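You operate a simulated robot arm through the tools that you are given. There is no shell and no other tool. Be economical: measure what you need, move in short steps, check, and stop when the job is done.

You run a simulated robot arm. Do the job below in one go: nothing can be reset, and whatever is moved stays where it is left.

TASK
Set the knob to 35 C, stir, and heat or cool to it.
Fine: at the oil unit, the knob marked in degrees; till the screen above it shows that heat; heater, cooler and stirrer all off at the end.

It is judged by the outcome, as a careful person would: the job done as asked, and still so three seconds after it is handed in. It fails if anything else is knocked over, pushed out of place, dropped, spilled or broken.

THE ROBOT
A 6-joint arm with a three-finger gripper, fixed in place. Base frame: the origin is at the foot of the arm, x ahead of it, y to its left, z up. Lengths are in m, angles in degrees, forces in N, time in s.
Its first joint turns from -166.0 to 166.0 degrees. Payload 4.89 kg.
The TCP is the grasp point between the finger pads, 0.03 m short of the fingertips. In the tool frame z runs along the fingers and y along their closing line. The gripper opens to 0.164 m. The gripper's body begins 0.125 m behind the TCP.
Orientation is that of the tool frame in the base frame, as [roll, pitch, yaw] about the fixed x, y, z axes, in that order (R = Rz(yaw) Ry(pitch) Rx(roll)). With the fingers straight down and closing along the base's y, the tool's x points along the base's -x, its y along +y and its z along -z.

THE INTERFACE
- The arm moves only by the tool servo_tool. Its argument "increments" is one flat list of numbers, 6 for each row, row after row: the shift along the tool's x, y, z in m, then the turn, a rotation vector about the tool's x, y, z in degrees. In form: [x, y, z, rx, ry, rz, x, y, z, rx, ry, rz, ...]. A call has 1 to 10 rows; each row shifts and turns the commanded pose from where the row before left it, along the tool's axes as they then stand. "gripper" is the gripper command, from -1 (shut) to 1 (fully open), values between in proportion, set as the call begins (left out, the last holds). Rows are played at 5 a second. More than 0.05 m and 8.6 degrees between two rows, or a gripper value outside its range, and nothing of the call is played. A pose out of reach is approached as far as the arm can. The call stops where the force on the tool passes 40 N (or 10 N more than at its start, if that is more) or the arm is blocked; 0.2 s more then pass. Each finger travels about 0.108 m/s and halts on what it meets, pressing with about 30 N; the grip force reading is that of the motor and also rises with nothing between the fingers. The clock runs only during rows and for 0.2 s after the last one: add rows that do not move to give the fingers time. The reply holds the time, the measured pose of the TCP, the force on the tool along the base axes, the opening and the grip force, in the units named above and with some noise, with the torque about the TCP (base axes, N m) and any sound that the robot's microphone picked up.
- Cameras (640 x 400 px; columns grow to the right, rows downward): "scene" is fixed at [0.399, 0.4992, 1.9269]; the picture's right is [-0.56, -0.83, 0.00], its down [-0.67, 0.45, -0.58] and it looks along [0.48, -0.32, -0.81] (base axes); focal length 234 px, centre (320, 200). "wrist" rides on the gripper at [0.076, -0.002, -0.152] in the tool frame; the picture's right is [0.02, 1.00, 0.00], its down [-0.88, 0.02, -0.47] and it looks along [-0.47, 0.01, 0.88] (tool axes); focal length 247 px, centre (320, 200).
- snapshot(camera): a new picture of that camera. The clock stands still meanwhile.
- raise_lower(by): slides the trunk up (or, below 0, down) by that many m; the arm rides with it, the base frame stays. It gives what a move gives, with no picture.
- locate(camera, pixels): there is no depth. For up to 12 entries [column, row, z] of the newest picture of that camera ("zoom" is the newest enlarged one), the place [x, y] in the base frame at which the ray of that pixel passes the height z, good to about 0.002 m. The clock stands still meanwhile.
- inspect(camera, box): a new picture of the part [left, top, right, bottom] of that camera's present view, enlarged. The clock stands still meanwhile.
- finish_job(): hands the job in; it is judged then, once.

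Work in short steps. Measure before you move; look again where a grasp or a placing could have gone wrong, and mend it. You have 80 turns and 34 pictures in all, those below and enlarged ones among them. Open the gripper and draw the arm clear of the work before you hand the job in, unless the task says otherwise; then end with one line.

The tools are called after "Request:" as a command line: name --argument value ..., lists and objects as JSON in quotes. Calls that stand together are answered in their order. servo_tool: Moves the arm, as the interface text tells. Its arguments: {"type":"object","properties":{"increments":{"type":"array"},"gripper":{"type":"number"}},"required":["increments"]} The other tools are called the same way: raise_lower (by) slides the trunk up or down; snapshot (camera) takes a picture; locate (camera, pixels) gives the place at which the rays of pixels pass given heights; inspect (camera, box) takes an enlarged picture of a part of a camera's view; finish_job () hands the job in.

At the start:

```text
time_s: 0.0
eef_pos: [0.5615, -0.3033, 1.5918]
ee_rot: [-180.0, 0.0, -179.9]
wrist_force: [0.6, 0.6, 0.4]
torque: [-0.01, -0.03, -0.03]
gripper_width: 0.1637
gripper_force: 0.0
trunk travel left (down, up): [-0.275, 0.115]
```

scene: 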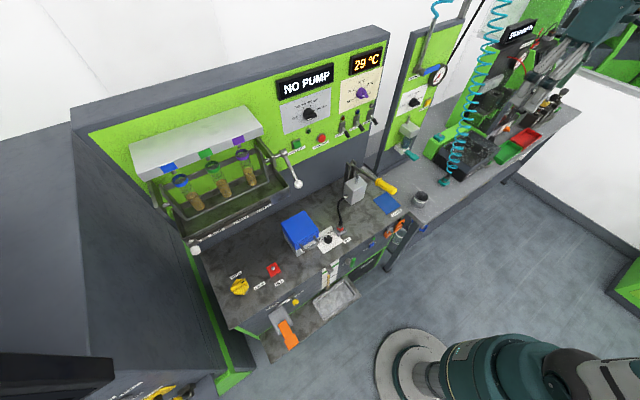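
wrist: 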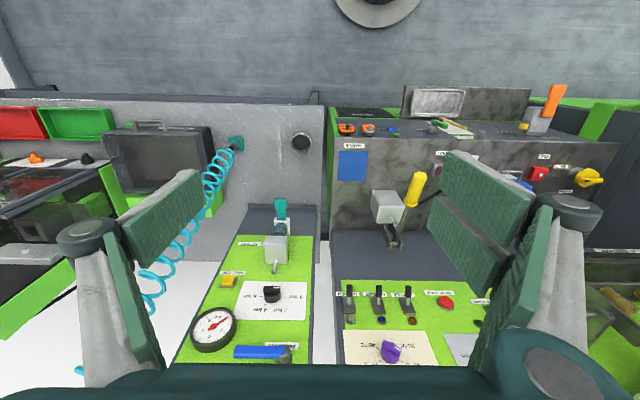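

The oil unit's panel shows "29 °C" at about (366,62) with a purple knob at (362,93) and three levers near (340-372,125). I enlarge that part in both views.

Request:
inspect --camera "scene" --box '[270, 40, 400, 160]'

Request:
inspect --camera "wrist" --box '[320, 270, 480, 370]'

```text
3.33 times, centred on (335, 100) of scene
```

zoom: 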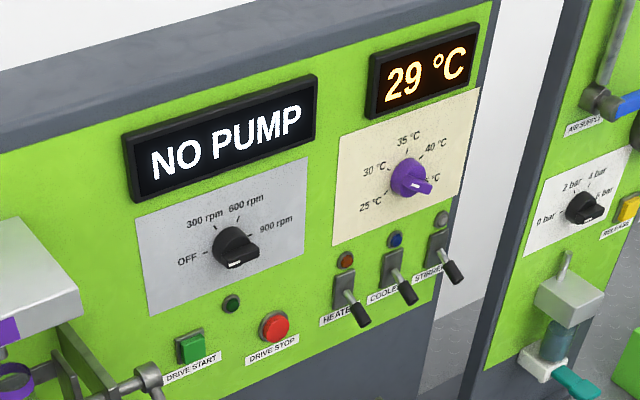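

```text
4.00 times, centred on (400, 320) of wrist
```

zoom: 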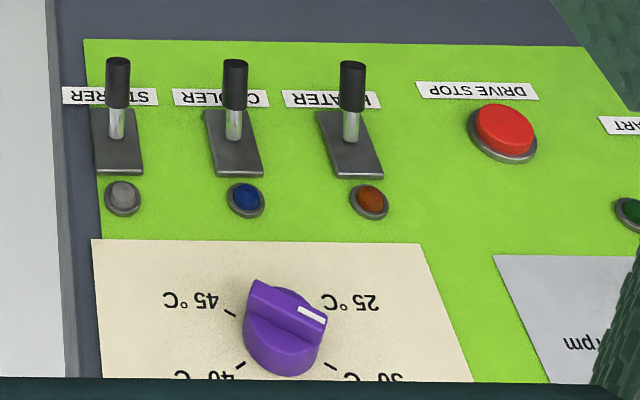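

Triangulating both views puts the knob at about (1.04,-0.13,1.41) on a near-vertical panel facing the robot. I first turn the tool to point forwards (-90° about its y), staying in place.

Request:
servo_tool --increments '[0, 0, 0, 0, -8.5, 0, 0, 0, 0, 0, -8.5, 0, 0, 0, 0, 0, -8.5, 0, 0, 0, 0, 0, -8.5, 0, 0, 0, 0, 0, -8.5, 0, 0, 0, 0, 0, -8.5, 0, 0, 0, 0, 0, -8.5, 0, 0, 0, 0, 0, -8.5, 0, 0, 0, 0, 0, -8.5, 0, 0, 0, 0, 0, -8.5, 0]'

Request:
locate --camera "scene" --pixels '[[361.4, 94, 1.41], [342.8, 118, 1.327], [357.8, 112, 1.327], [372.2, 105.5, 1.327], [340.4, 90.7, 1.41], [342.8, 80, 1.46]]'

```text
time_s: 2.3
eef_pos: [0.6043, -0.229, 1.5937]
ee_rot: [-179.9, 84.7, -171.5]
wrist_force: [-0.1, 0.3, 0.1]
torque: [-0.01, -0.02, 0.01]
gripper_width: 0.1638
gripper_force: 0.1
trunk travel left (down, up): [-0.275, 0.115]
stopped in row 10: the arm was blocked; the commanded pose is now the measured one
```

```text
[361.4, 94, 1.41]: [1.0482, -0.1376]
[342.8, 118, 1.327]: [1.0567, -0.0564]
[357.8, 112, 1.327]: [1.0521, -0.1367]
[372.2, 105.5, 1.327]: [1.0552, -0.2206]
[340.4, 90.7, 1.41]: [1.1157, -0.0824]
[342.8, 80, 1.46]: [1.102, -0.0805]
```

The wrist fold limited the last row; pose is now roughly forward-pointing at (0.60,-0.23,1.59). I move ahead to unfold, then straighten the yaw.

Request:
servo_tool --increments '[0.01, 0.01, 0.03, 0, 0, 0, 0.01, 0.01, 0.03, 0, 0, 0, 0.01, 0.01, 0.03, 0, 0, 0, 0.01, 0.01, 0.03, 2, 0, 0, 0.01, 0.01, 0.02, 2.5, 0, 0, 0.01, 0.01, 0.01, 4, 0, 0, 0, 0, 0, 0, -5.3, 0]'

```text
time_s: 3.9
eef_pos: [0.7379, -0.1536, 1.5194]
ee_rot: [-91.9, 89.1, -92.6]
wrist_force: [-0.4, 0.6, 0.7]
torque: [-0.01, 0.05, -0.1]
gripper_width: 0.1642
gripper_force: 0.0
trunk travel left (down, up): [-0.275, 0.115]
```

Now at (0.74,-0.15,1.52), tool forward. A wrist picture shows the panel frontally (upside down).

Request:
snapshot --camera "wrist"

```text
29 pictures are left
```

wrist: 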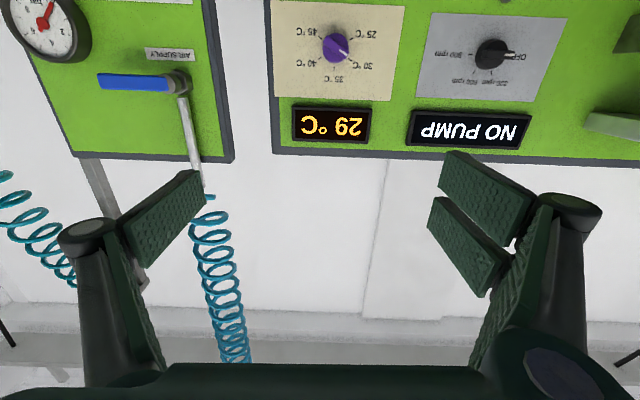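

The camera looks upward so the knob is near the top edge at (335,48). I go down 0.2 m to see knob and levers better.

Request:
servo_tool --increments '[0.04, 0, 0, 0, 0, 0, 0.04, 0, 0, 0, 0, 0, 0.04, 0, 0, 0, 0, 0, 0.04, 0, 0, 0, 0, 0, 0.04, 0, 0, 0, 0, 0]'

Request:
snapshot --camera "wrist"

```text
time_s: 5.1
eef_pos: [0.7352, -0.1589, 1.3229]
ee_rot: [-91.8, 89.2, -92.4]
wrist_force: [-1.2, 1.2, 0.3]
torque: [0.0, 0.05, -0.06]
gripper_width: 0.164
gripper_force: 0.0
trunk travel left (down, up): [-0.275, 0.115]
```

```text
28 pictures are left
```

wrist: 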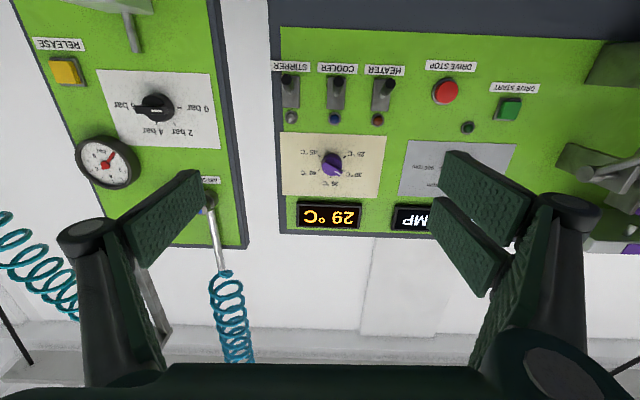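

Knob at (333,165) is visible with dial; I enlarge it and locate the key points.

Request:
inspect --camera "wrist" --box '[270, 60, 414, 220]'

Request:
inspect --camera "wrist" --box '[297, 140, 369, 185]'

```text
2.50 times, centred on (342, 140) of wrist
```

zoom: 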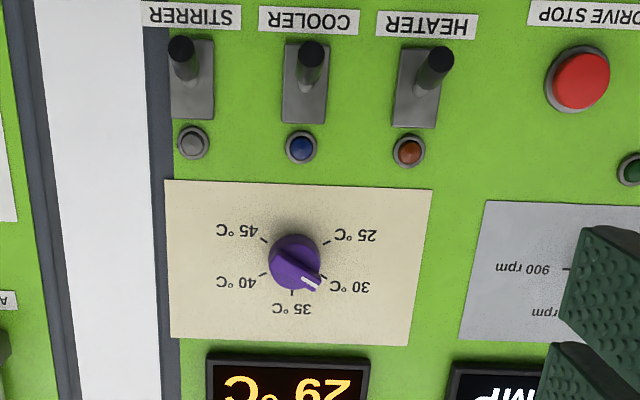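

```text
8.89 times, centred on (333, 162) of wrist
```

zoom: 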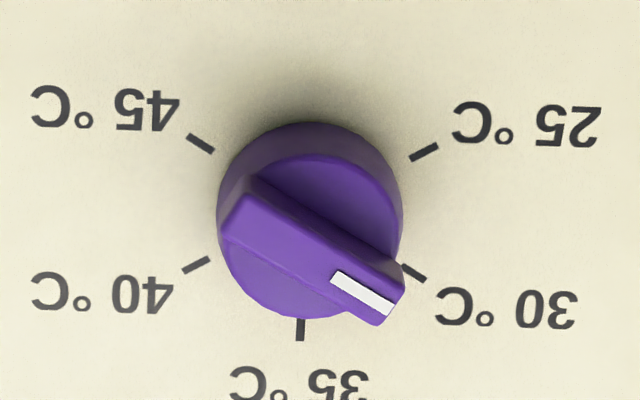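

The knob's mark stands at 30 °C (zoom (362,292)); 35 °C is straight up, 60° clockwise from the robot's side. I locate dial centre, knob front, lever tips and lamps in both cameras to triangulate.

Request:
locate --camera "wrist" --pixels '[[331.7, 163, 1.4], [331.7, 163, 1.43], [331.9, 168.2, 1.4], [331.9, 168.2, 1.43], [390.8, 84, 1.27], [390.8, 84, 1.29], [338.4, 81.6, 1.27], [338.4, 81.6, 1.29], [286.4, 80, 1.27], [286.4, 80, 1.29], [377.6, 120, 1.32], [377.6, 120, 1.34]]'

Request:
locate --camera "scene" --pixels '[[360.2, 93, 1.4], [360.2, 93, 1.43], [362, 94, 1.4], [362, 94, 1.43], [347, 135.4, 1.27], [347, 135.4, 1.29], [361.7, 129.1, 1.27], [361.7, 129.1, 1.29], [375.8, 122.8, 1.27], [375.8, 122.8, 1.29], [342.8, 118, 1.32], [342.8, 118, 1.34]]'

```text
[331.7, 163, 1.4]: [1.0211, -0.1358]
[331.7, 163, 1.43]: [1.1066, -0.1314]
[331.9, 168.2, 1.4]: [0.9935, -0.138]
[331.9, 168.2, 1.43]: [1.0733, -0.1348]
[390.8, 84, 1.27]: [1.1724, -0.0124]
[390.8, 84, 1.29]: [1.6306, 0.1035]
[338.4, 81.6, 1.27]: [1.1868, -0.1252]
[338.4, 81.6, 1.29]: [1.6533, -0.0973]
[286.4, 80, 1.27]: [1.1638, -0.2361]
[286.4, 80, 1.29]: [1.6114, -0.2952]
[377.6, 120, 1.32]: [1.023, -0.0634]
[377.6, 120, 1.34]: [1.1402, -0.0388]
```

```text
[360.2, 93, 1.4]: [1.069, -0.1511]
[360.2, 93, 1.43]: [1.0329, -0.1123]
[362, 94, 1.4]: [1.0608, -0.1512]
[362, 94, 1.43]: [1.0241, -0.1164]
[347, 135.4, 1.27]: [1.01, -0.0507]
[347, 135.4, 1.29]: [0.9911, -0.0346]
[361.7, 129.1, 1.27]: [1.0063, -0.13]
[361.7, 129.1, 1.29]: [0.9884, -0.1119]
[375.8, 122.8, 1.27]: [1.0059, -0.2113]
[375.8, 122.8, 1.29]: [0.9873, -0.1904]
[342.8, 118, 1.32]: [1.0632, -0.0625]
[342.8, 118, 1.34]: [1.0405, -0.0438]
```

Dial centre triangulates to (1.055,-0.135,1.412), knob front around x≈1.027; lever tips at z≈1.263, x≈1.014, y≈-0.055/-0.137/-0.218. I line up with the knob, roll the tool -59° so that the pads straddle the grip bar, and part-close the gripper.

Request:
servo_tool --increments '[-0.045, 0.012, 0.04, 0, 0, 0, -0.044, 0.012, 0.04, 0, 0, 0, 0, 0.002, 0.04, 0, 0, -8.45, 0, 0, 0, 0, 0, -8.45, 0, 0, 0, 0, 0, -8.45, 0, 0, 0, 0, 0, -8.45, 0, 0, 0, 0, 0, -8.45, 0, 0, 0, 0, 0, -8.45, 0, 0, 0, 0, 0, -8.45, 0, 0, 0, 0, 0, 0]' --gripper -0.35

Request:
snapshot --camera "wrist"

```text
refused: row 1 steps farther than a row can; nothing moved
```

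```text
25 pictures are left
```

wrist: 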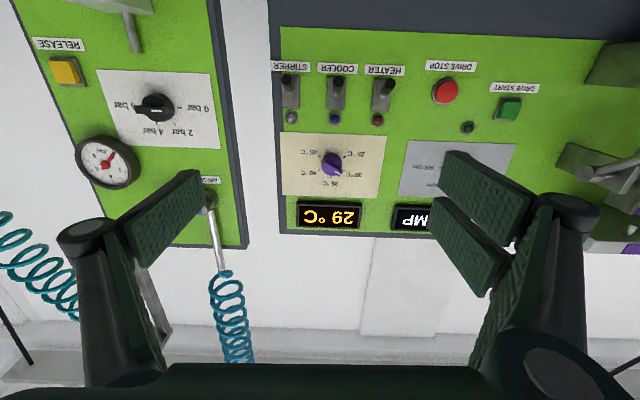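

The first row was too long (norm over 0.05); I resend it in smaller steps.

Request:
servo_tool --increments '[-0.03, 0.008, 0.036, 0, 0, 0, -0.03, 0.008, 0.036, 0, 0, 0, -0.029, 0.01, 0.036, 0, 0, 0, 0, 0, 0, 0, 0, -8.45, 0, 0, 0, 0, 0, -8.45, 0, 0, 0, 0, 0, -8.45, 0, 0, 0, 0, 0, -8.45, 0, 0, 0, 0, 0, -8.45, 0, 0, 0, 0, 0, -8.45, 0, 0, 0, 0, 0, -8.45]' --gripper -0.35

Request:
snapshot --camera "wrist"

```text
time_s: 7.3
eef_pos: [0.8432, -0.1304, 1.4089]
ee_rot: [-90.1, 29.9, -90.6]
wrist_force: [0.1, 0.5, 0.4]
torque: [0.03, 0.0, -0.01]
gripper_width: 0.0534
gripper_force: 0.1
trunk travel left (down, up): [-0.275, 0.115]
```

```text
24 pictures are left
```

wrist: 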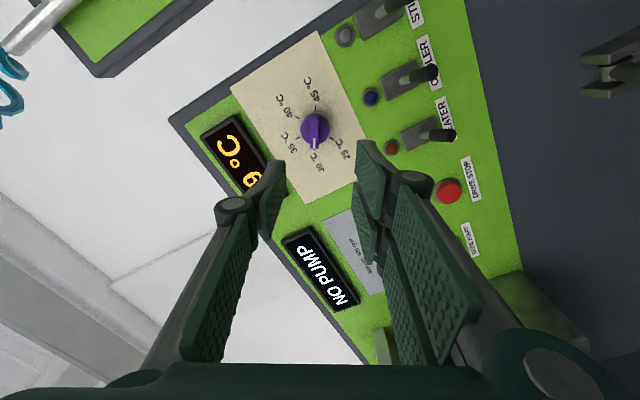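

Bar and mark stand vertical between the fingers at (316,135), slightly left of the finger mid-line. I correct -4 mm along tool y and go ahead to x≈0.98.

Request:
servo_tool --increments '[0.001, -0.0045, 0.03, 0, 0, 0, 0, 0, 0.035, 0, 0, 0, 0, 0, 0.035, 0, 0, 0, 0, 0, 0.03, 0, 0, 0, 0, 0, 0, 0, 0, 0]'

Request:
inspect --camera "wrist" --box '[220, 60, 420, 260]'

```text
time_s: 8.5
eef_pos: [0.9774, -0.1352, 1.4113]
ee_rot: [-90.0, 30.1, -90.5]
wrist_force: [-0.1, -0.3, -0.3]
torque: [-0.01, -0.04, 0.0]
gripper_width: 0.0532
gripper_force: 0.1
trunk travel left (down, up): [-0.275, 0.115]
```

```text
2.00 times, centred on (320, 160) of wrist
```

zoom: 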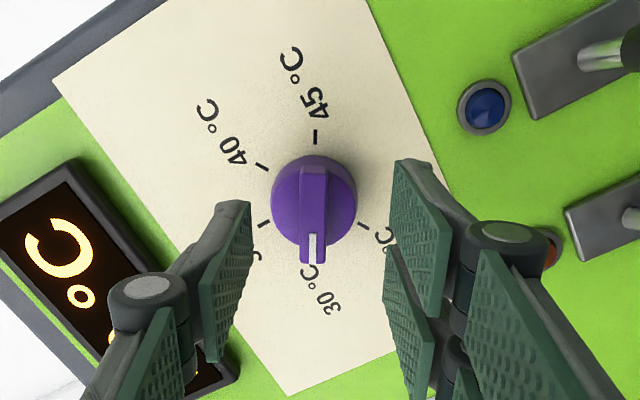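

The bar is well centred between the fingers. I go 0.028 m further to straddle it and close.

Request:
servo_tool --increments '[0, -0.001, 0.015, 0, 0, 0, 0, 0, 0.013, 0, 0, 0, 0, 0, 0, 0, 0, 0]'

Request:
servo_tool --increments '[0, 0, 0, 0, 0, 0, 0, 0, 0, 0, 0, 0, 0, 0, 0, 0, 0, 0]' --gripper -1

Request:
inspect --camera "wrist" --box '[220, 60, 420, 260]'

```text
time_s: 9.3
eef_pos: [1.0048, -0.1338, 1.4109]
ee_rot: [-90.2, 29.9, -90.5]
wrist_force: [0.7, -0.3, -0.2]
torque: [0.04, -0.06, 0.03]
gripper_width: 0.0535
gripper_force: 0.0
trunk travel left (down, up): [-0.275, 0.115]
```

```text
time_s: 9.9
eef_pos: [1.0027, -0.1363, 1.4143]
ee_rot: [-90.0, 30.1, -90.9]
wrist_force: [-1.7, -2.3, 19.3]
torque: [0.02, 0.01, -0.73]
gripper_width: 0.012
gripper_force: 45.4
trunk travel left (down, up): [-0.275, 0.115]
stopped in row 3: the force on the tool passed its limit at 42 N (the readings are from after the stop); the commanded pose is now the measured one
```

```text
2.00 times, centred on (320, 160) of wrist
```

zoom: 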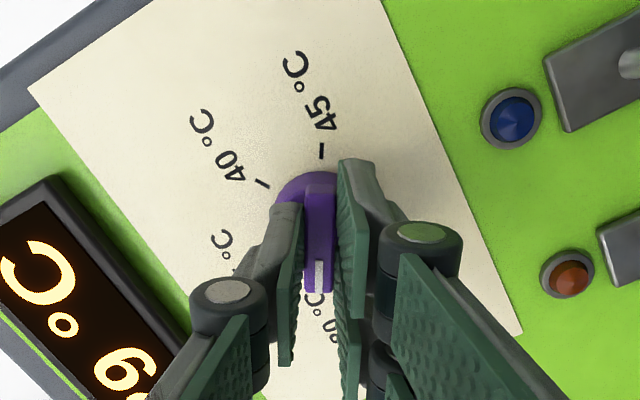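

The bar is held (opening 0.012). I turn +60° about the tool axis in steps; first half now.

Request:
servo_tool --increments '[0, 0, 0, 0, 0, 5, 0, 0, 0, 0, 0, 5, 0, 0, 0, 0, 0, 5, 0, 0, 0, 0, 0, 5]'

```text
time_s: 10.9
eef_pos: [1.003, -0.1362, 1.4125]
ee_rot: [-90.0, 50.2, -90.7]
wrist_force: [-1.9, -3.4, 10.9]
torque: [-0.01, 0.4, -0.61]
gripper_width: 0.0119
gripper_force: 45.1
trunk travel left (down, up): [-0.275, 0.115]
```

Turning goes smoothly with low forces; I continue another 40°.

Request:
servo_tool --increments '[0, 0, 0, 0, 0, 5, 0, 0, 0, 0, 0, 5, 0, 0, 0, 0, 0, 5, 0, 0, 0, 0, 0, 5, 0, 0, 0, 0, 0, 5, 0, 0, 0, 0, 0, 5, 0, 0, 0, 0, 0, 5, 0, 0, 0, 0, 0, 4.5, 0, 0, 0, 0, 0, 0]'

Request:
inspect --camera "wrist" --box '[220, 60, 420, 260]'

```text
time_s: 12.9
eef_pos: [1.0028, -0.1354, 1.4134]
ee_rot: [-92.3, 89.5, -93.0]
wrist_force: [-22.9, 14.5, -12.1]
torque: [-0.02, 0.16, 0.45]
gripper_width: 0.0117
gripper_force: 45.2
trunk travel left (down, up): [-0.275, 0.115]
```

```text
2.00 times, centred on (320, 160) of wrist
```

zoom: 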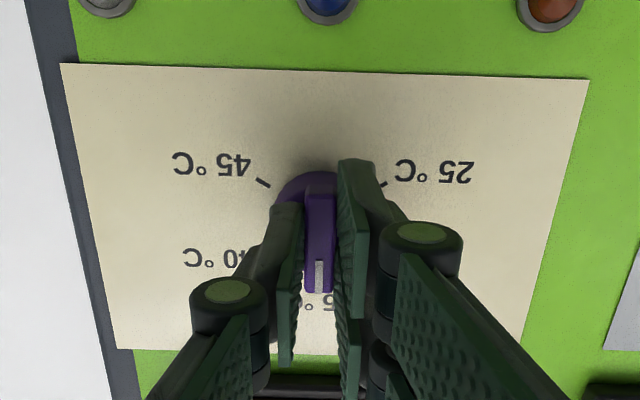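

The mark now points up at 35 °C. I open the fingers, draw back, and check it.

Request:
servo_tool --increments '[0, 0, 0, 0, 0, 0, 0, 0, 0, 0, 0, 0, 0, 0, 0, 0, 0, 0]' --gripper -0.35

Request:
servo_tool --increments '[0, 0, -0.03, 0, 0, 0, 0, 0, -0.035, 0, 0, 0, 0, 0, -0.035, 0, 0, 0, 0, 0, 0, 0, 0, 0]'

Request:
inspect --camera "wrist" --box '[220, 60, 420, 260]'

```text
time_s: 13.7
eef_pos: [1.0042, -0.1369, 1.4116]
ee_rot: [-96.1, 89.5, -96.9]
wrist_force: [0.1, 0.1, 1.2]
torque: [-0.01, 0.02, -0.06]
gripper_width: 0.0533
gripper_force: 0.0
trunk travel left (down, up): [-0.275, 0.115]
```

```text
time_s: 14.7
eef_pos: [0.906, -0.1365, 1.4123]
ee_rot: [-92.1, 89.5, -92.8]
wrist_force: [-1.4, 0.3, 0.4]
torque: [-0.02, 0.07, -0.03]
gripper_width: 0.0532
gripper_force: 0.1
trunk travel left (down, up): [-0.275, 0.115]
```

```text
2.00 times, centred on (320, 160) of wrist
```

zoom: 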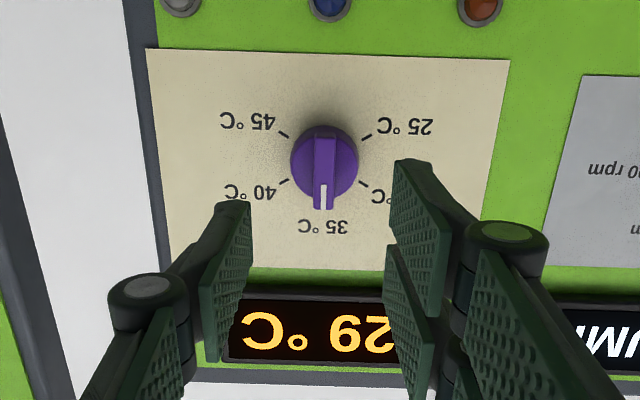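

The knob is at 35 °C. Before working the levers I check the yellow handle, which may stand high near x≈0.75, y≈-0.05, under the path of the wrist.

Request:
inspect --camera "scene" --box '[260, 40, 452, 220]'

Request:
locate --camera "scene" --pixels '[[393, 190, 1.1], [393, 190, 1.2], [378, 181, 1.1], [378, 181, 1.2], [352, 168, 1.0], [352, 168, 1.1]]'

```text
2.22 times, centred on (356, 130) of scene
```

zoom: 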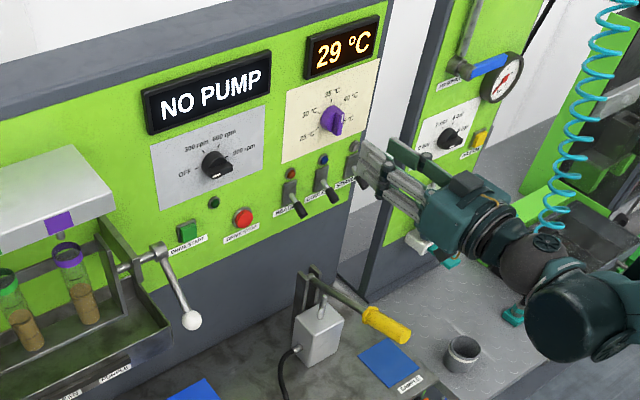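

```text
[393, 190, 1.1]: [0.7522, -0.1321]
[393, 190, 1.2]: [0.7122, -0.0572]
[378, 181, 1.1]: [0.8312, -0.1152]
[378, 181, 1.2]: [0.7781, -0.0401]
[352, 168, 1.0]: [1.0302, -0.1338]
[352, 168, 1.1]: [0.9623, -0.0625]
```

The handle's tip is at about (0.71,-0.06,1.19), which would hit a level wrist at the heater lever. So I'll work the levers with the tool tilted 30° down; first back off, move to y=-0.218 (stirrer), close and tilt.

Request:
servo_tool --increments '[0, 0, -0.04, 0, 0, 0, 0, -0.04, 0, 0, 0, 0, 0, -0.0405, 0, 0, 0, 0, 0, 0, 0, 0, 7.5, 0, 0, 0, 0, 0, 7.5, 0, 0, 0, 0, 0, 7.5, 0, 0, 0, 0, 0, 7.5, 0, 0, 0, 0, 0, 0, 0]' --gripper -1

```text
time_s: 16.5
eef_pos: [0.8633, -0.2159, 1.4131]
ee_rot: [-179.2, 59.9, -180.0]
wrist_force: [0.4, 1.4, 0.1]
torque: [-0.01, 0.01, 0.03]
gripper_width: 0.0002
gripper_force: 30.4
trunk travel left (down, up): [-0.275, 0.115]
```

Now I descend to just in front of and below the stirrer lever tip.

Request:
servo_tool --increments '[0.028, -0.001, 0.02, 0, 0, 0, 0.028, -0.001, 0.03, 0, 0, 0, 0.028, 0, 0.035, 0, 0, 0, 0.028, 0, 0.037, 0, 0, 0, 0, 0, 0.036, 0, 0, 0, 0, 0, 0, 0, 0, 0]'

Request:
snapshot --camera "wrist"

Request:
inspect --camera "scene" --box '[320, 90, 416, 150]'

```text
time_s: 17.9
eef_pos: [0.9464, -0.2212, 1.2358]
ee_rot: [-179.2, 59.9, 180.0]
wrist_force: [1.2, -0.7, -1.6]
torque: [0.03, 0.0, 0.03]
gripper_width: 0.0001
gripper_force: 30.0
trunk travel left (down, up): [-0.275, 0.115]
```

```text
18 pictures are left
```

wrist: 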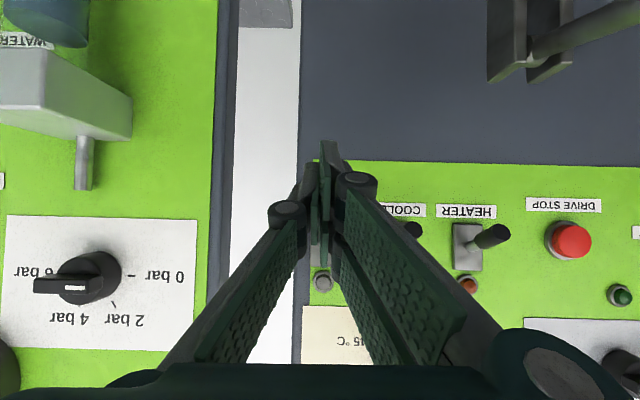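

```text
6.67 times, centred on (368, 120) of scene
```

zoom: 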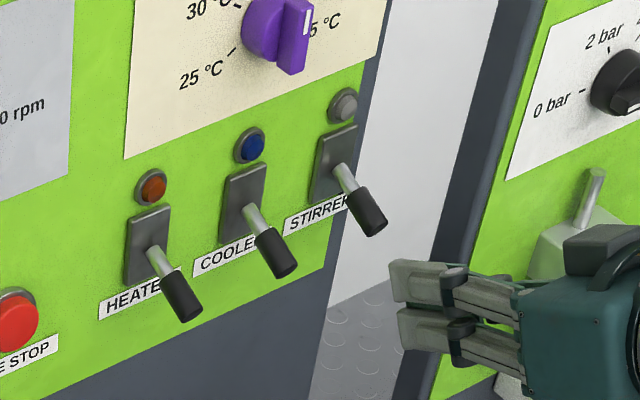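

Fingers are in front of and a little below the lever tip (zoom (375,232)). I advance 0.055 along base x to get under it.

Request:
servo_tool --increments '[-0.009, 0.003, 0.016, 0, 0, 0, -0.009, 0, 0.016, 0, 0, 0, -0.0095, 0, 0.0156, 0, 0, 0, 0, 0, 0, 0, 0, 0]'

Request:
inspect --camera "scene" --box '[320, 90, 416, 150]'

```text
time_s: 18.9
eef_pos: [0.9987, -0.2162, 1.2386]
ee_rot: [-179.0, 59.9, -179.9]
wrist_force: [0.1, -0.2, -0.1]
torque: [-0.05, 0.01, 0.01]
gripper_width: 0.0
gripper_force: 30.0
trunk travel left (down, up): [-0.275, 0.115]
```

```text
6.67 times, centred on (368, 120) of scene
```

zoom: 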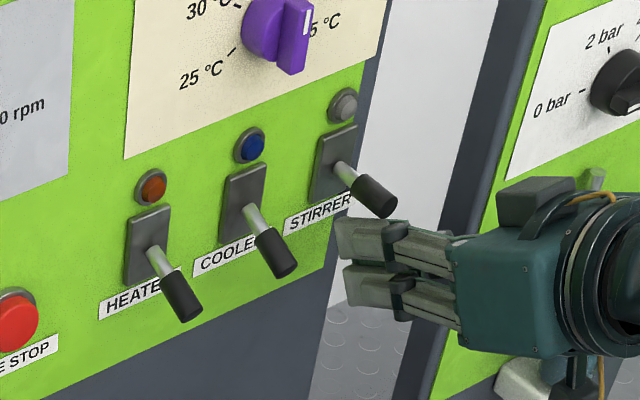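

The lever rests on the fingers and already lifts a little without force. I push straight up 0.07 m.

Request:
servo_tool --increments '[-0.0104, 0, -0.006, 0, 0, 0, -0.0104, 0, -0.006, 0, 0, 0, -0.0104, 0, -0.006, 0, 0, 0, -0.0104, 0, -0.006, 0, 0, 0, -0.0104, 0, -0.006, 0, 0, 0, -0.0104, 0, -0.006, 0, 0, 0, 0, 0, 0, 0, 0, 0]'

Request:
inspect --camera "scene" --box '[320, 60, 416, 150]'

```text
time_s: 19.7
eef_pos: [0.9971, -0.2162, 1.2657]
ee_rot: [-179.2, 59.6, -179.8]
wrist_force: [-11.9, 1.3, -22.6]
torque: [-0.09, -0.34, -0.09]
gripper_width: 0.0
gripper_force: 30.1
trunk travel left (down, up): [-0.275, 0.115]
stopped in row 4: the force on the tool passed its limit at 55 N (the readings are from after the stop); the commanded pose is now the measured one
```

```text
4.44 times, centred on (368, 105) of scene
```

zoom: 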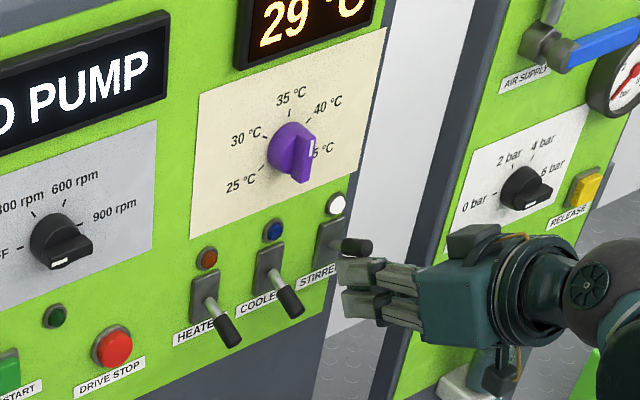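

The stirrer lamp is lit and the lever has reached its stop. I draw down and back, then check it stays on.

Request:
servo_tool --increments '[0.013, 0, 0.0075, 0, 0, 0, 0.013, 0, 0.0075, 0, 0, 0, 0.012, 0, -0.0208, 0, 0, 0, 0.012, 0, -0.0208, 0, 0, 0, 0, 0, 0, 0, 0, 0]'

Request:
inspect --camera "scene" --box '[320, 60, 416, 150]'

```text
time_s: 20.9
eef_pos: [0.9501, -0.2142, 1.2385]
ee_rot: [-179.2, 59.7, -179.9]
wrist_force: [-1.4, 0.6, 0.6]
torque: [-0.01, 0.01, 0.0]
gripper_width: 0.0
gripper_force: 30.2
trunk travel left (down, up): [-0.275, 0.115]
```

```text
4.44 times, centred on (368, 105) of scene
```

zoom: 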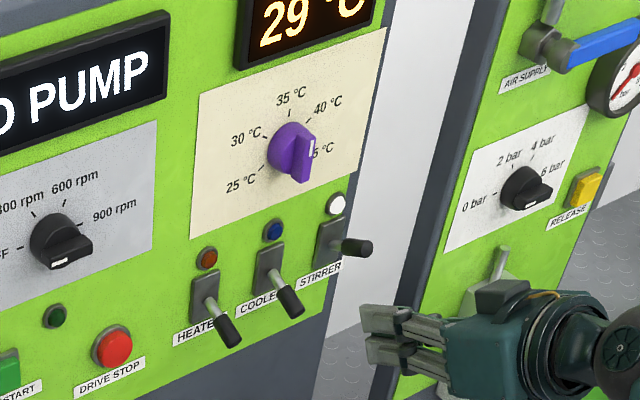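

The stirrer is on and latched. For the heater I back off and up, yaw 20° so the gripper's rear stays clear of the yellow handle, then move to y≈-0.063.

Request:
servo_tool --increments '[-0.011, 0, -0.041, 0, 0, 0, 0, 0, 0, -5.77, 0, -3.33, 0, 0, 0, -5.77, 0, -3.33, 0, 0, 0, -5.77, 0, -3.33, -0.0065, 0.0355, 0.0112, 0, 0, 0, -0.0065, 0.0355, 0.0112, 0, 0, 0, -0.0065, 0.0355, 0.0112, 0, 0, 0, -0.0065, 0.0355, 0.0112, 0, 0, 0, 0, 0, 0, 0, 0, 0]'

Request:
snapshot --camera "scene"

```text
time_s: 22.9
eef_pos: [0.9209, -0.063, 1.2709]
ee_rot: [-179.3, 59.6, -160.0]
wrist_force: [-0.4, 0.7, 0.2]
torque: [0.0, -0.02, -0.03]
gripper_width: 0.0
gripper_force: 30.5
trunk travel left (down, up): [-0.275, 0.115]
```

```text
13 pictures are left
```

scene: 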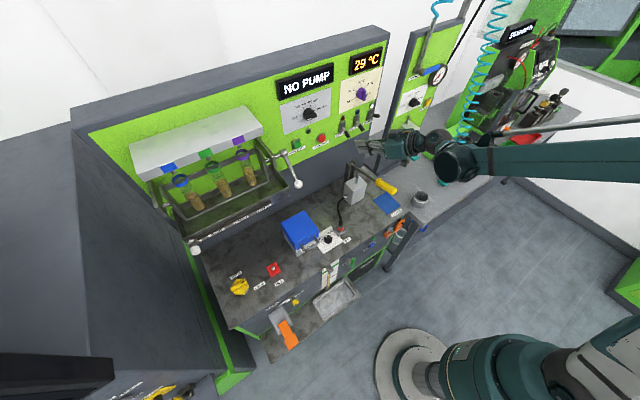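

The arm is clear of the handle. I go down, then forward under the heater lever tip.

Request:
servo_tool --increments '[0.0303, 0, 0.0175, 0, 0, 0, -0.0124, -0.009, 0.0214, 0, 0, 0, -0.0124, -0.009, 0.0214, 0, 0, 0, -0.0124, -0.009, 0.0214, 0, 0, 0, 0, 0, 0, 0, 0, 0]'

Request:
inspect --camera "scene" --box '[310, 80, 406, 170]'

```text
time_s: 24.1
eef_pos: [0.9994, -0.0635, 1.2351]
ee_rot: [-179.4, 59.4, -160.1]
wrist_force: [1.2, 0.2, -0.7]
torque: [-0.02, 0.0, 0.03]
gripper_width: 0.0001
gripper_force: 30.3
trunk travel left (down, up): [-0.275, 0.115]
```

```text
4.44 times, centred on (358, 125) of scene
```

zoom: 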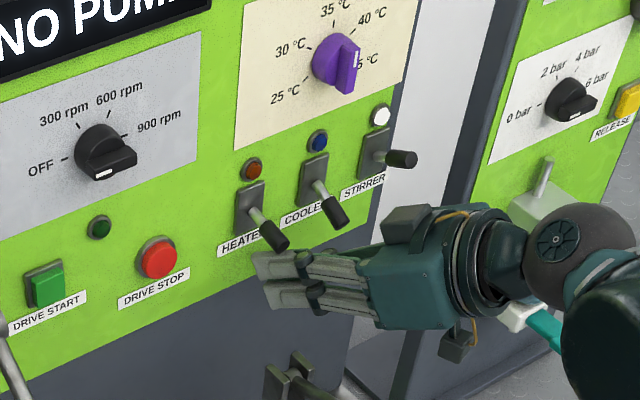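

The fingers are under the heater lever (zoom (275,240)). I push up about 0.03 m in small rows.

Request:
servo_tool --increments '[-0.0078, 0, -0.0045, 0, 0, 0, -0.0078, 0, -0.0045, 0, 0, 0, -0.0078, 0, -0.0045, 0, 0, 0, -0.0043, 0, -0.0025, 0, 0, 0]'

Request:
inspect --camera "scene" --box '[310, 40, 406, 150]'

```text
time_s: 25.1
eef_pos: [0.9977, -0.0652, 1.2647]
ee_rot: [-179.4, 59.6, -160.1]
wrist_force: [0.3, -0.5, -0.3]
torque: [-0.01, -0.01, 0.03]
gripper_width: 0.0
gripper_force: 30.0
trunk travel left (down, up): [-0.275, 0.115]
```

```text
3.64 times, centred on (358, 95) of scene
```

zoom: 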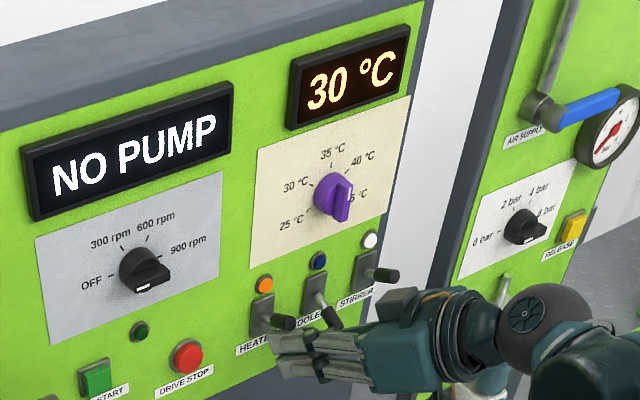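

Heater lamp is on and the screen already shows 30 °C, so it heats fast. I move the fingers promptly around to just above the heater lever, ready to push it down.

Request:
servo_tool --increments '[0.0104, 0, 0.006, 0, 0, 0, 0.0141, 0.01025, -0.0244, 0, 0, 0, 0.0141, 0.01025, -0.0244, 0, 0, 0, -0.0381, 0, -0.022, 0, 0, 0, -0.0381, 0, -0.022, 0, 0, 0, -0.0381, 0, -0.022, 0, 0, 0, -0.0122, -0.0089, 0.0212, 0, 0, 0, -0.0122, -0.0089, 0.0212, 0, 0, 0]'

Request:
inspect --camera "scene" --box '[310, 40, 406, 150]'

```text
time_s: 26.9
eef_pos: [0.9944, -0.0643, 1.3843]
ee_rot: [-179.4, 59.7, -160.0]
wrist_force: [-1.2, 0.9, 0.0]
torque: [-0.05, 0.02, -0.06]
gripper_width: 0.0
gripper_force: 30.2
trunk travel left (down, up): [-0.275, 0.115]
```

```text
3.64 times, centred on (358, 95) of scene
```

zoom: 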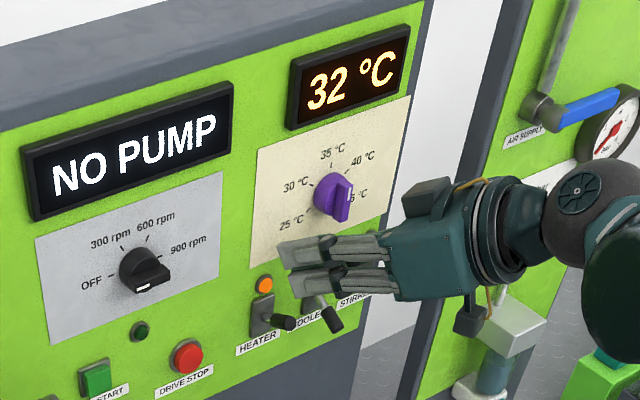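

The screen shows 32 °C, rising about 1 °C/s. I lower 0.03 m toward the lever and wait about 1 s, then look again.

Request:
servo_tool --increments '[0.013, 0, 0.0075, 0, 0, 0, 0.013, 0, 0.0075, 0, 0, 0, 0, 0, 0, 0, 0, 0, 0, 0, 0, 0, 0, 0]'

Request:
inspect --camera "scene" --box '[310, 40, 406, 150]'

```text
time_s: 27.9
eef_pos: [0.994, -0.0637, 1.3516]
ee_rot: [-179.4, 59.5, -160.1]
wrist_force: [0.7, -0.1, -0.6]
torque: [-0.02, 0.02, 0.0]
gripper_width: 0.0
gripper_force: 29.6
trunk travel left (down, up): [-0.275, 0.115]
```

```text
3.64 times, centred on (358, 95) of scene
```

zoom: 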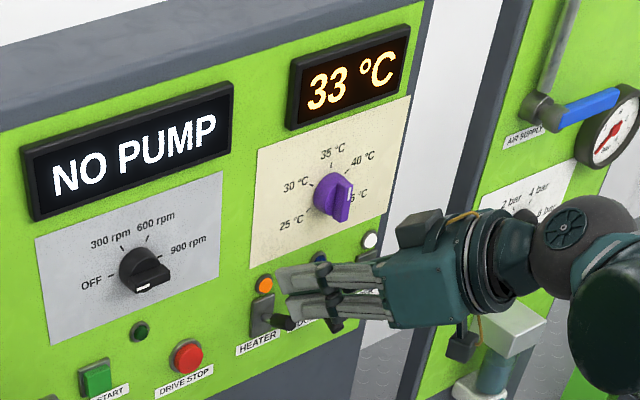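

33 °C at t=27.9. I wait four still rows (about 1 s), lowering another 1 cm, then look.

Request:
servo_tool --increments '[0.0087, 0, 0.005, 0, 0, 0, 0, 0, 0, 0, 0, 0, 0, 0, 0, 0, 0, 0, 0, 0, 0, 0, 0, 0]'

Request:
inspect --camera "scene" --box '[310, 40, 406, 150]'

```text
time_s: 28.9
eef_pos: [0.994, -0.0643, 1.3435]
ee_rot: [-179.4, 59.5, -160.1]
wrist_force: [0.0, -0.1, 0.4]
torque: [0.0, -0.02, 0.0]
gripper_width: 0.0001
gripper_force: 29.7
trunk travel left (down, up): [-0.275, 0.115]
```

```text
3.64 times, centred on (358, 95) of scene
```

zoom: 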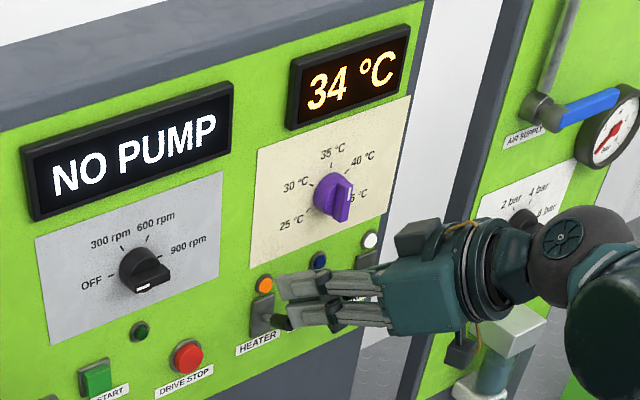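

34 °C at t=28.9; 35 is due about t=30. I hold two rows and then push the heater lever down with four rows.

Request:
servo_tool --increments '[0, 0, 0, 0, 0, 0, 0, 0, 0, 0, 0, 0, 0.0126, 0, 0.00725, 0, 0, 0, 0.0126, 0, 0.00725, 0, 0, 0, 0.0126, 0, 0.00725, 0, 0, 0, 0.0126, 0, 0.00725, 0, 0, 0]'

Request:
inspect --camera "scene" --box '[310, 40, 406, 150]'

```text
time_s: 29.7
eef_pos: [0.9894, -0.0657, 1.3331]
ee_rot: [-179.3, 59.6, -160.2]
wrist_force: [-39.2, -3.8, 11.5]
torque: [0.22, 1.1, -0.04]
gripper_width: 0.0
gripper_force: 30.0
trunk travel left (down, up): [-0.275, 0.115]
stopped in row 4: the force on the tool passed its limit at 48 N (the readings are from after the stop); the commanded pose is now the measured one
```

```text
3.64 times, centred on (358, 95) of scene
```

zoom: 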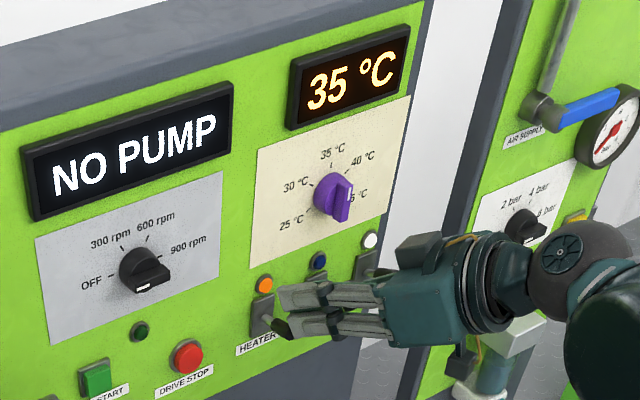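

The screen shows 35, but the fingertip caught the lever's end cap (force mostly -x), so it must go 2 cm further in. I lift, go in, and push down at once.

Request:
servo_tool --increments '[-0.0263, -0.0065, 0.0055, 0, 0, 0, 0.0156, 0, 0.009, 0, 0, 0, 0.0156, 0, 0.009, 0, 0, 0, 0.0156, 0, 0.009, 0, 0, 0]'

Request:
inspect --camera "scene" --box '[310, 40, 406, 150]'

```text
time_s: 30.0
eef_pos: [0.9906, -0.0652, 1.3346]
ee_rot: [-179.6, 59.6, -160.3]
wrist_force: [-37.2, -4.9, 13.5]
torque: [0.18, 1.0, 0.02]
gripper_width: 0.0002
gripper_force: 29.8
trunk travel left (down, up): [-0.275, 0.115]
stopped in row 1: the force on the tool passed its limit at 58 N (the readings are from after the stop); the commanded pose is now the measured one
```

```text
3.64 times, centred on (358, 95) of scene
```

zoom: 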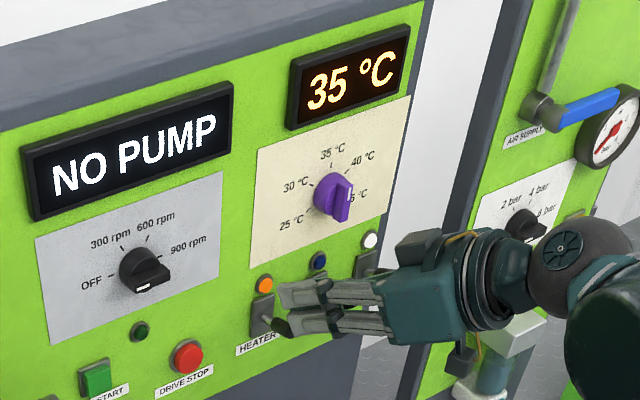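

Still pressing on the lever's end; it must be lifted over first. I go up 0.036 and back slightly, in 0.024, then down.

Request:
servo_tool --increments '[-0.0293, 0.0014, -0.0213, 0, 0, 0, -0.0113, -0.0082, 0.0195, 0, 0, 0, 0.0173, 0, 0.01, 0, 0, 0, 0.0173, 0, 0.01, 0, 0, 0, 0.0173, 0, 0.01, 0, 0, 0, 0.0173, 0, 0.01, 0, 0, 0]'

Request:
inspect --camera "scene" --box '[310, 40, 406, 150]'

```text
time_s: 31.2
eef_pos: [1.0121, -0.0634, 1.3175]
ee_rot: [-179.7, 59.8, -160.5]
wrist_force: [-21.5, -2.7, 27.8]
torque: [0.22, 0.68, 0.16]
gripper_width: 0.0
gripper_force: 30.0
trunk travel left (down, up): [-0.275, 0.115]
stopped in row 6: the force on the tool passed its limit at 64 N (the readings are from after the stop); the commanded pose is now the measured one
```

```text
3.64 times, centred on (358, 95) of scene
```

zoom: 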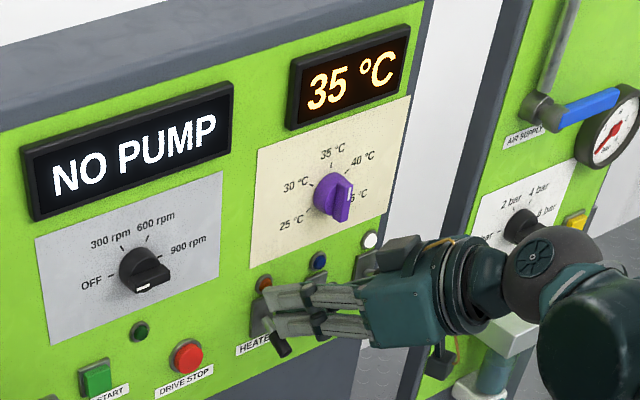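

The heater lamp is off and the screen reads 35 °C. Now I lift, back off, undo the yaw and travel to the stirrer lever (y=-0.218).

Request:
servo_tool --increments '[-0.039, 0, -0.0225, 0, 0, 0, 0.0141, 0.01025, -0.0244, 0, 0, 0, 0.0141, 0.01025, -0.0244, 0, 0, 0, 0, 0, 0, 5.77, 0, 3.33, 0, 0, 0, 5.77, 0, 3.33, 0, 0, 0, 5.77, 0, 3.33, 0, -0.0387, 0, 0, 0, 0, 0, -0.0387, 0, 0, 0, 0, 0, -0.0387, 0, 0, 0, 0, 0, -0.0387, 0, 0, 0, 0]'

```text
time_s: 33.4
eef_pos: [0.9542, -0.221, 1.36]
ee_rot: [-179.5, 59.9, 179.6]
wrist_force: [0.4, -0.3, 0.5]
torque: [-0.02, 0.02, -0.07]
gripper_width: 0.0
gripper_force: 30.4
trunk travel left (down, up): [-0.275, 0.115]
```

Now I go over the stirrer lever (up 0.014, in 0.056) and push down in small rows.

Request:
servo_tool --increments '[-0.0121, 0, -0.007, 0, 0, 0, -0.014, 0.0015, 0.0242, 0, 0, 0, -0.014, 0.0015, 0.0242, 0, 0, 0, 0.0121, 0, 0.007, 0, 0, 0, 0.0121, 0, 0.007, 0, 0, 0, 0.0087, 0, 0.005, 0, 0, 0, 0.0087, 0, 0.005, 0, 0, 0, 0.0087, 0, 0.005, 0, 0, 0]'

Request:
inspect --camera "scene" --box '[310, 40, 406, 150]'

```text
time_s: 35.2
eef_pos: [1.0091, -0.2171, 1.3161]
ee_rot: [-179.4, 59.7, 179.8]
wrist_force: [-3.7, 0.8, 9.5]
torque: [0.06, 0.07, 0.03]
gripper_width: 0.0
gripper_force: 29.8
trunk travel left (down, up): [-0.275, 0.115]
```

```text
3.64 times, centred on (358, 95) of scene
```

zoom: 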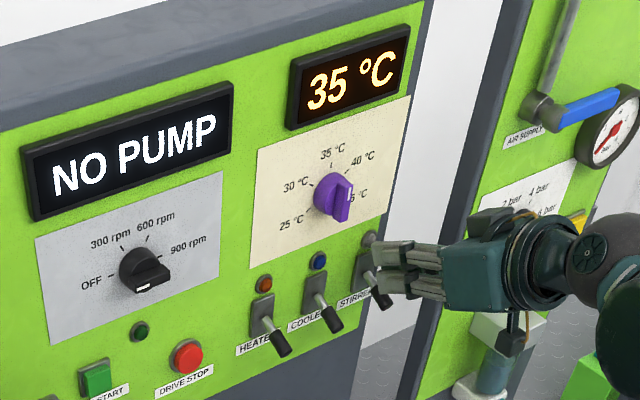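

The stirrer lamp is out and its lever is down; screen 35 °C. I lift, draw back about 0.2 m and open the gripper.

Request:
servo_tool --increments '[-0.03, 0, -0.0173, 0, 0, 0, 0.02, 0, -0.0346, 0, 0, 0, 0.02, 0, -0.0346, 0, 0, 0, 0.02, 0, -0.0346, 0, 0, 0, 0, 0, -0.045, 0, 0, 0, 0, 0, -0.045, 0, 0, 0]'

Request:
servo_tool --increments '[0, 0, 0, 0, 0, 0, 0, 0, 0, 0, 0, 0, 0, 0, 0, 0, 0, 0, 0, 0, 0, 0, 0, 0]' --gripper 1

Request:
inspect --camera "scene" --box '[310, 40, 406, 150]'

Request:
snapshot --camera "scene"

```text
time_s: 36.6
eef_pos: [0.814, -0.2133, 1.3977]
ee_rot: [-179.7, 59.6, 179.6]
wrist_force: [0.9, 0.1, -1.3]
torque: [0.01, 0.03, 0.05]
gripper_width: 0.0001
gripper_force: 29.7
trunk travel left (down, up): [-0.275, 0.115]
```

```text
time_s: 37.6
eef_pos: [0.8138, -0.2115, 1.398]
ee_rot: [-179.5, 59.8, 179.7]
wrist_force: [-0.3, -0.2, -0.2]
torque: [-0.02, -0.01, 0.0]
gripper_width: 0.1641
gripper_force: 0.1
trunk travel left (down, up): [-0.275, 0.115]
```

```text
3.64 times, centred on (358, 95) of scene
```

zoom: 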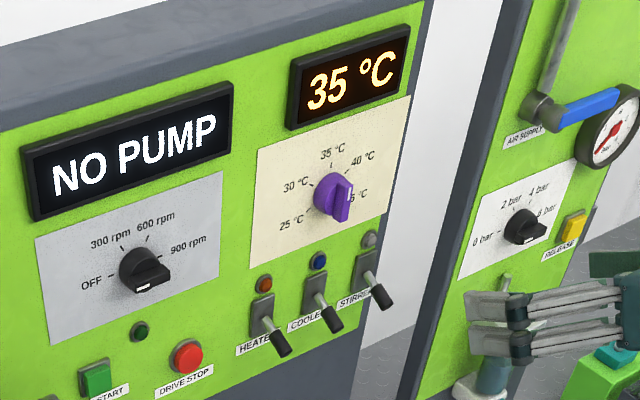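

```text
2 pictures are left
```

scene: 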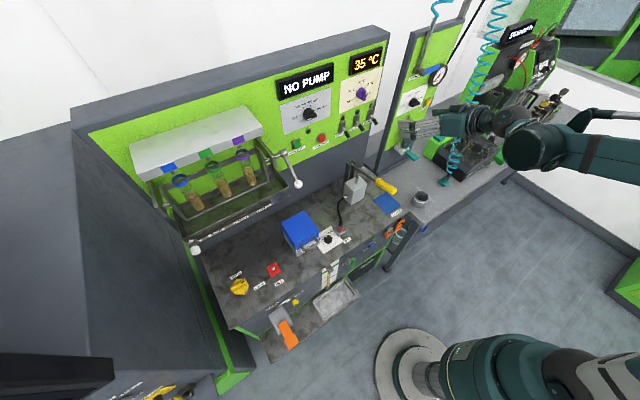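

The knob is at 35 °C, the screen shows 35 °C, all three lamps are out, nothing is disturbed and the arm is clear. I hand it in.

Request:
finish_job

```text
The job is handed in.
```

The knob is set to 35 °C, the oil was stirred and heated until the screen showed 35 °C, and the heater, cooler and stirrer are all off.
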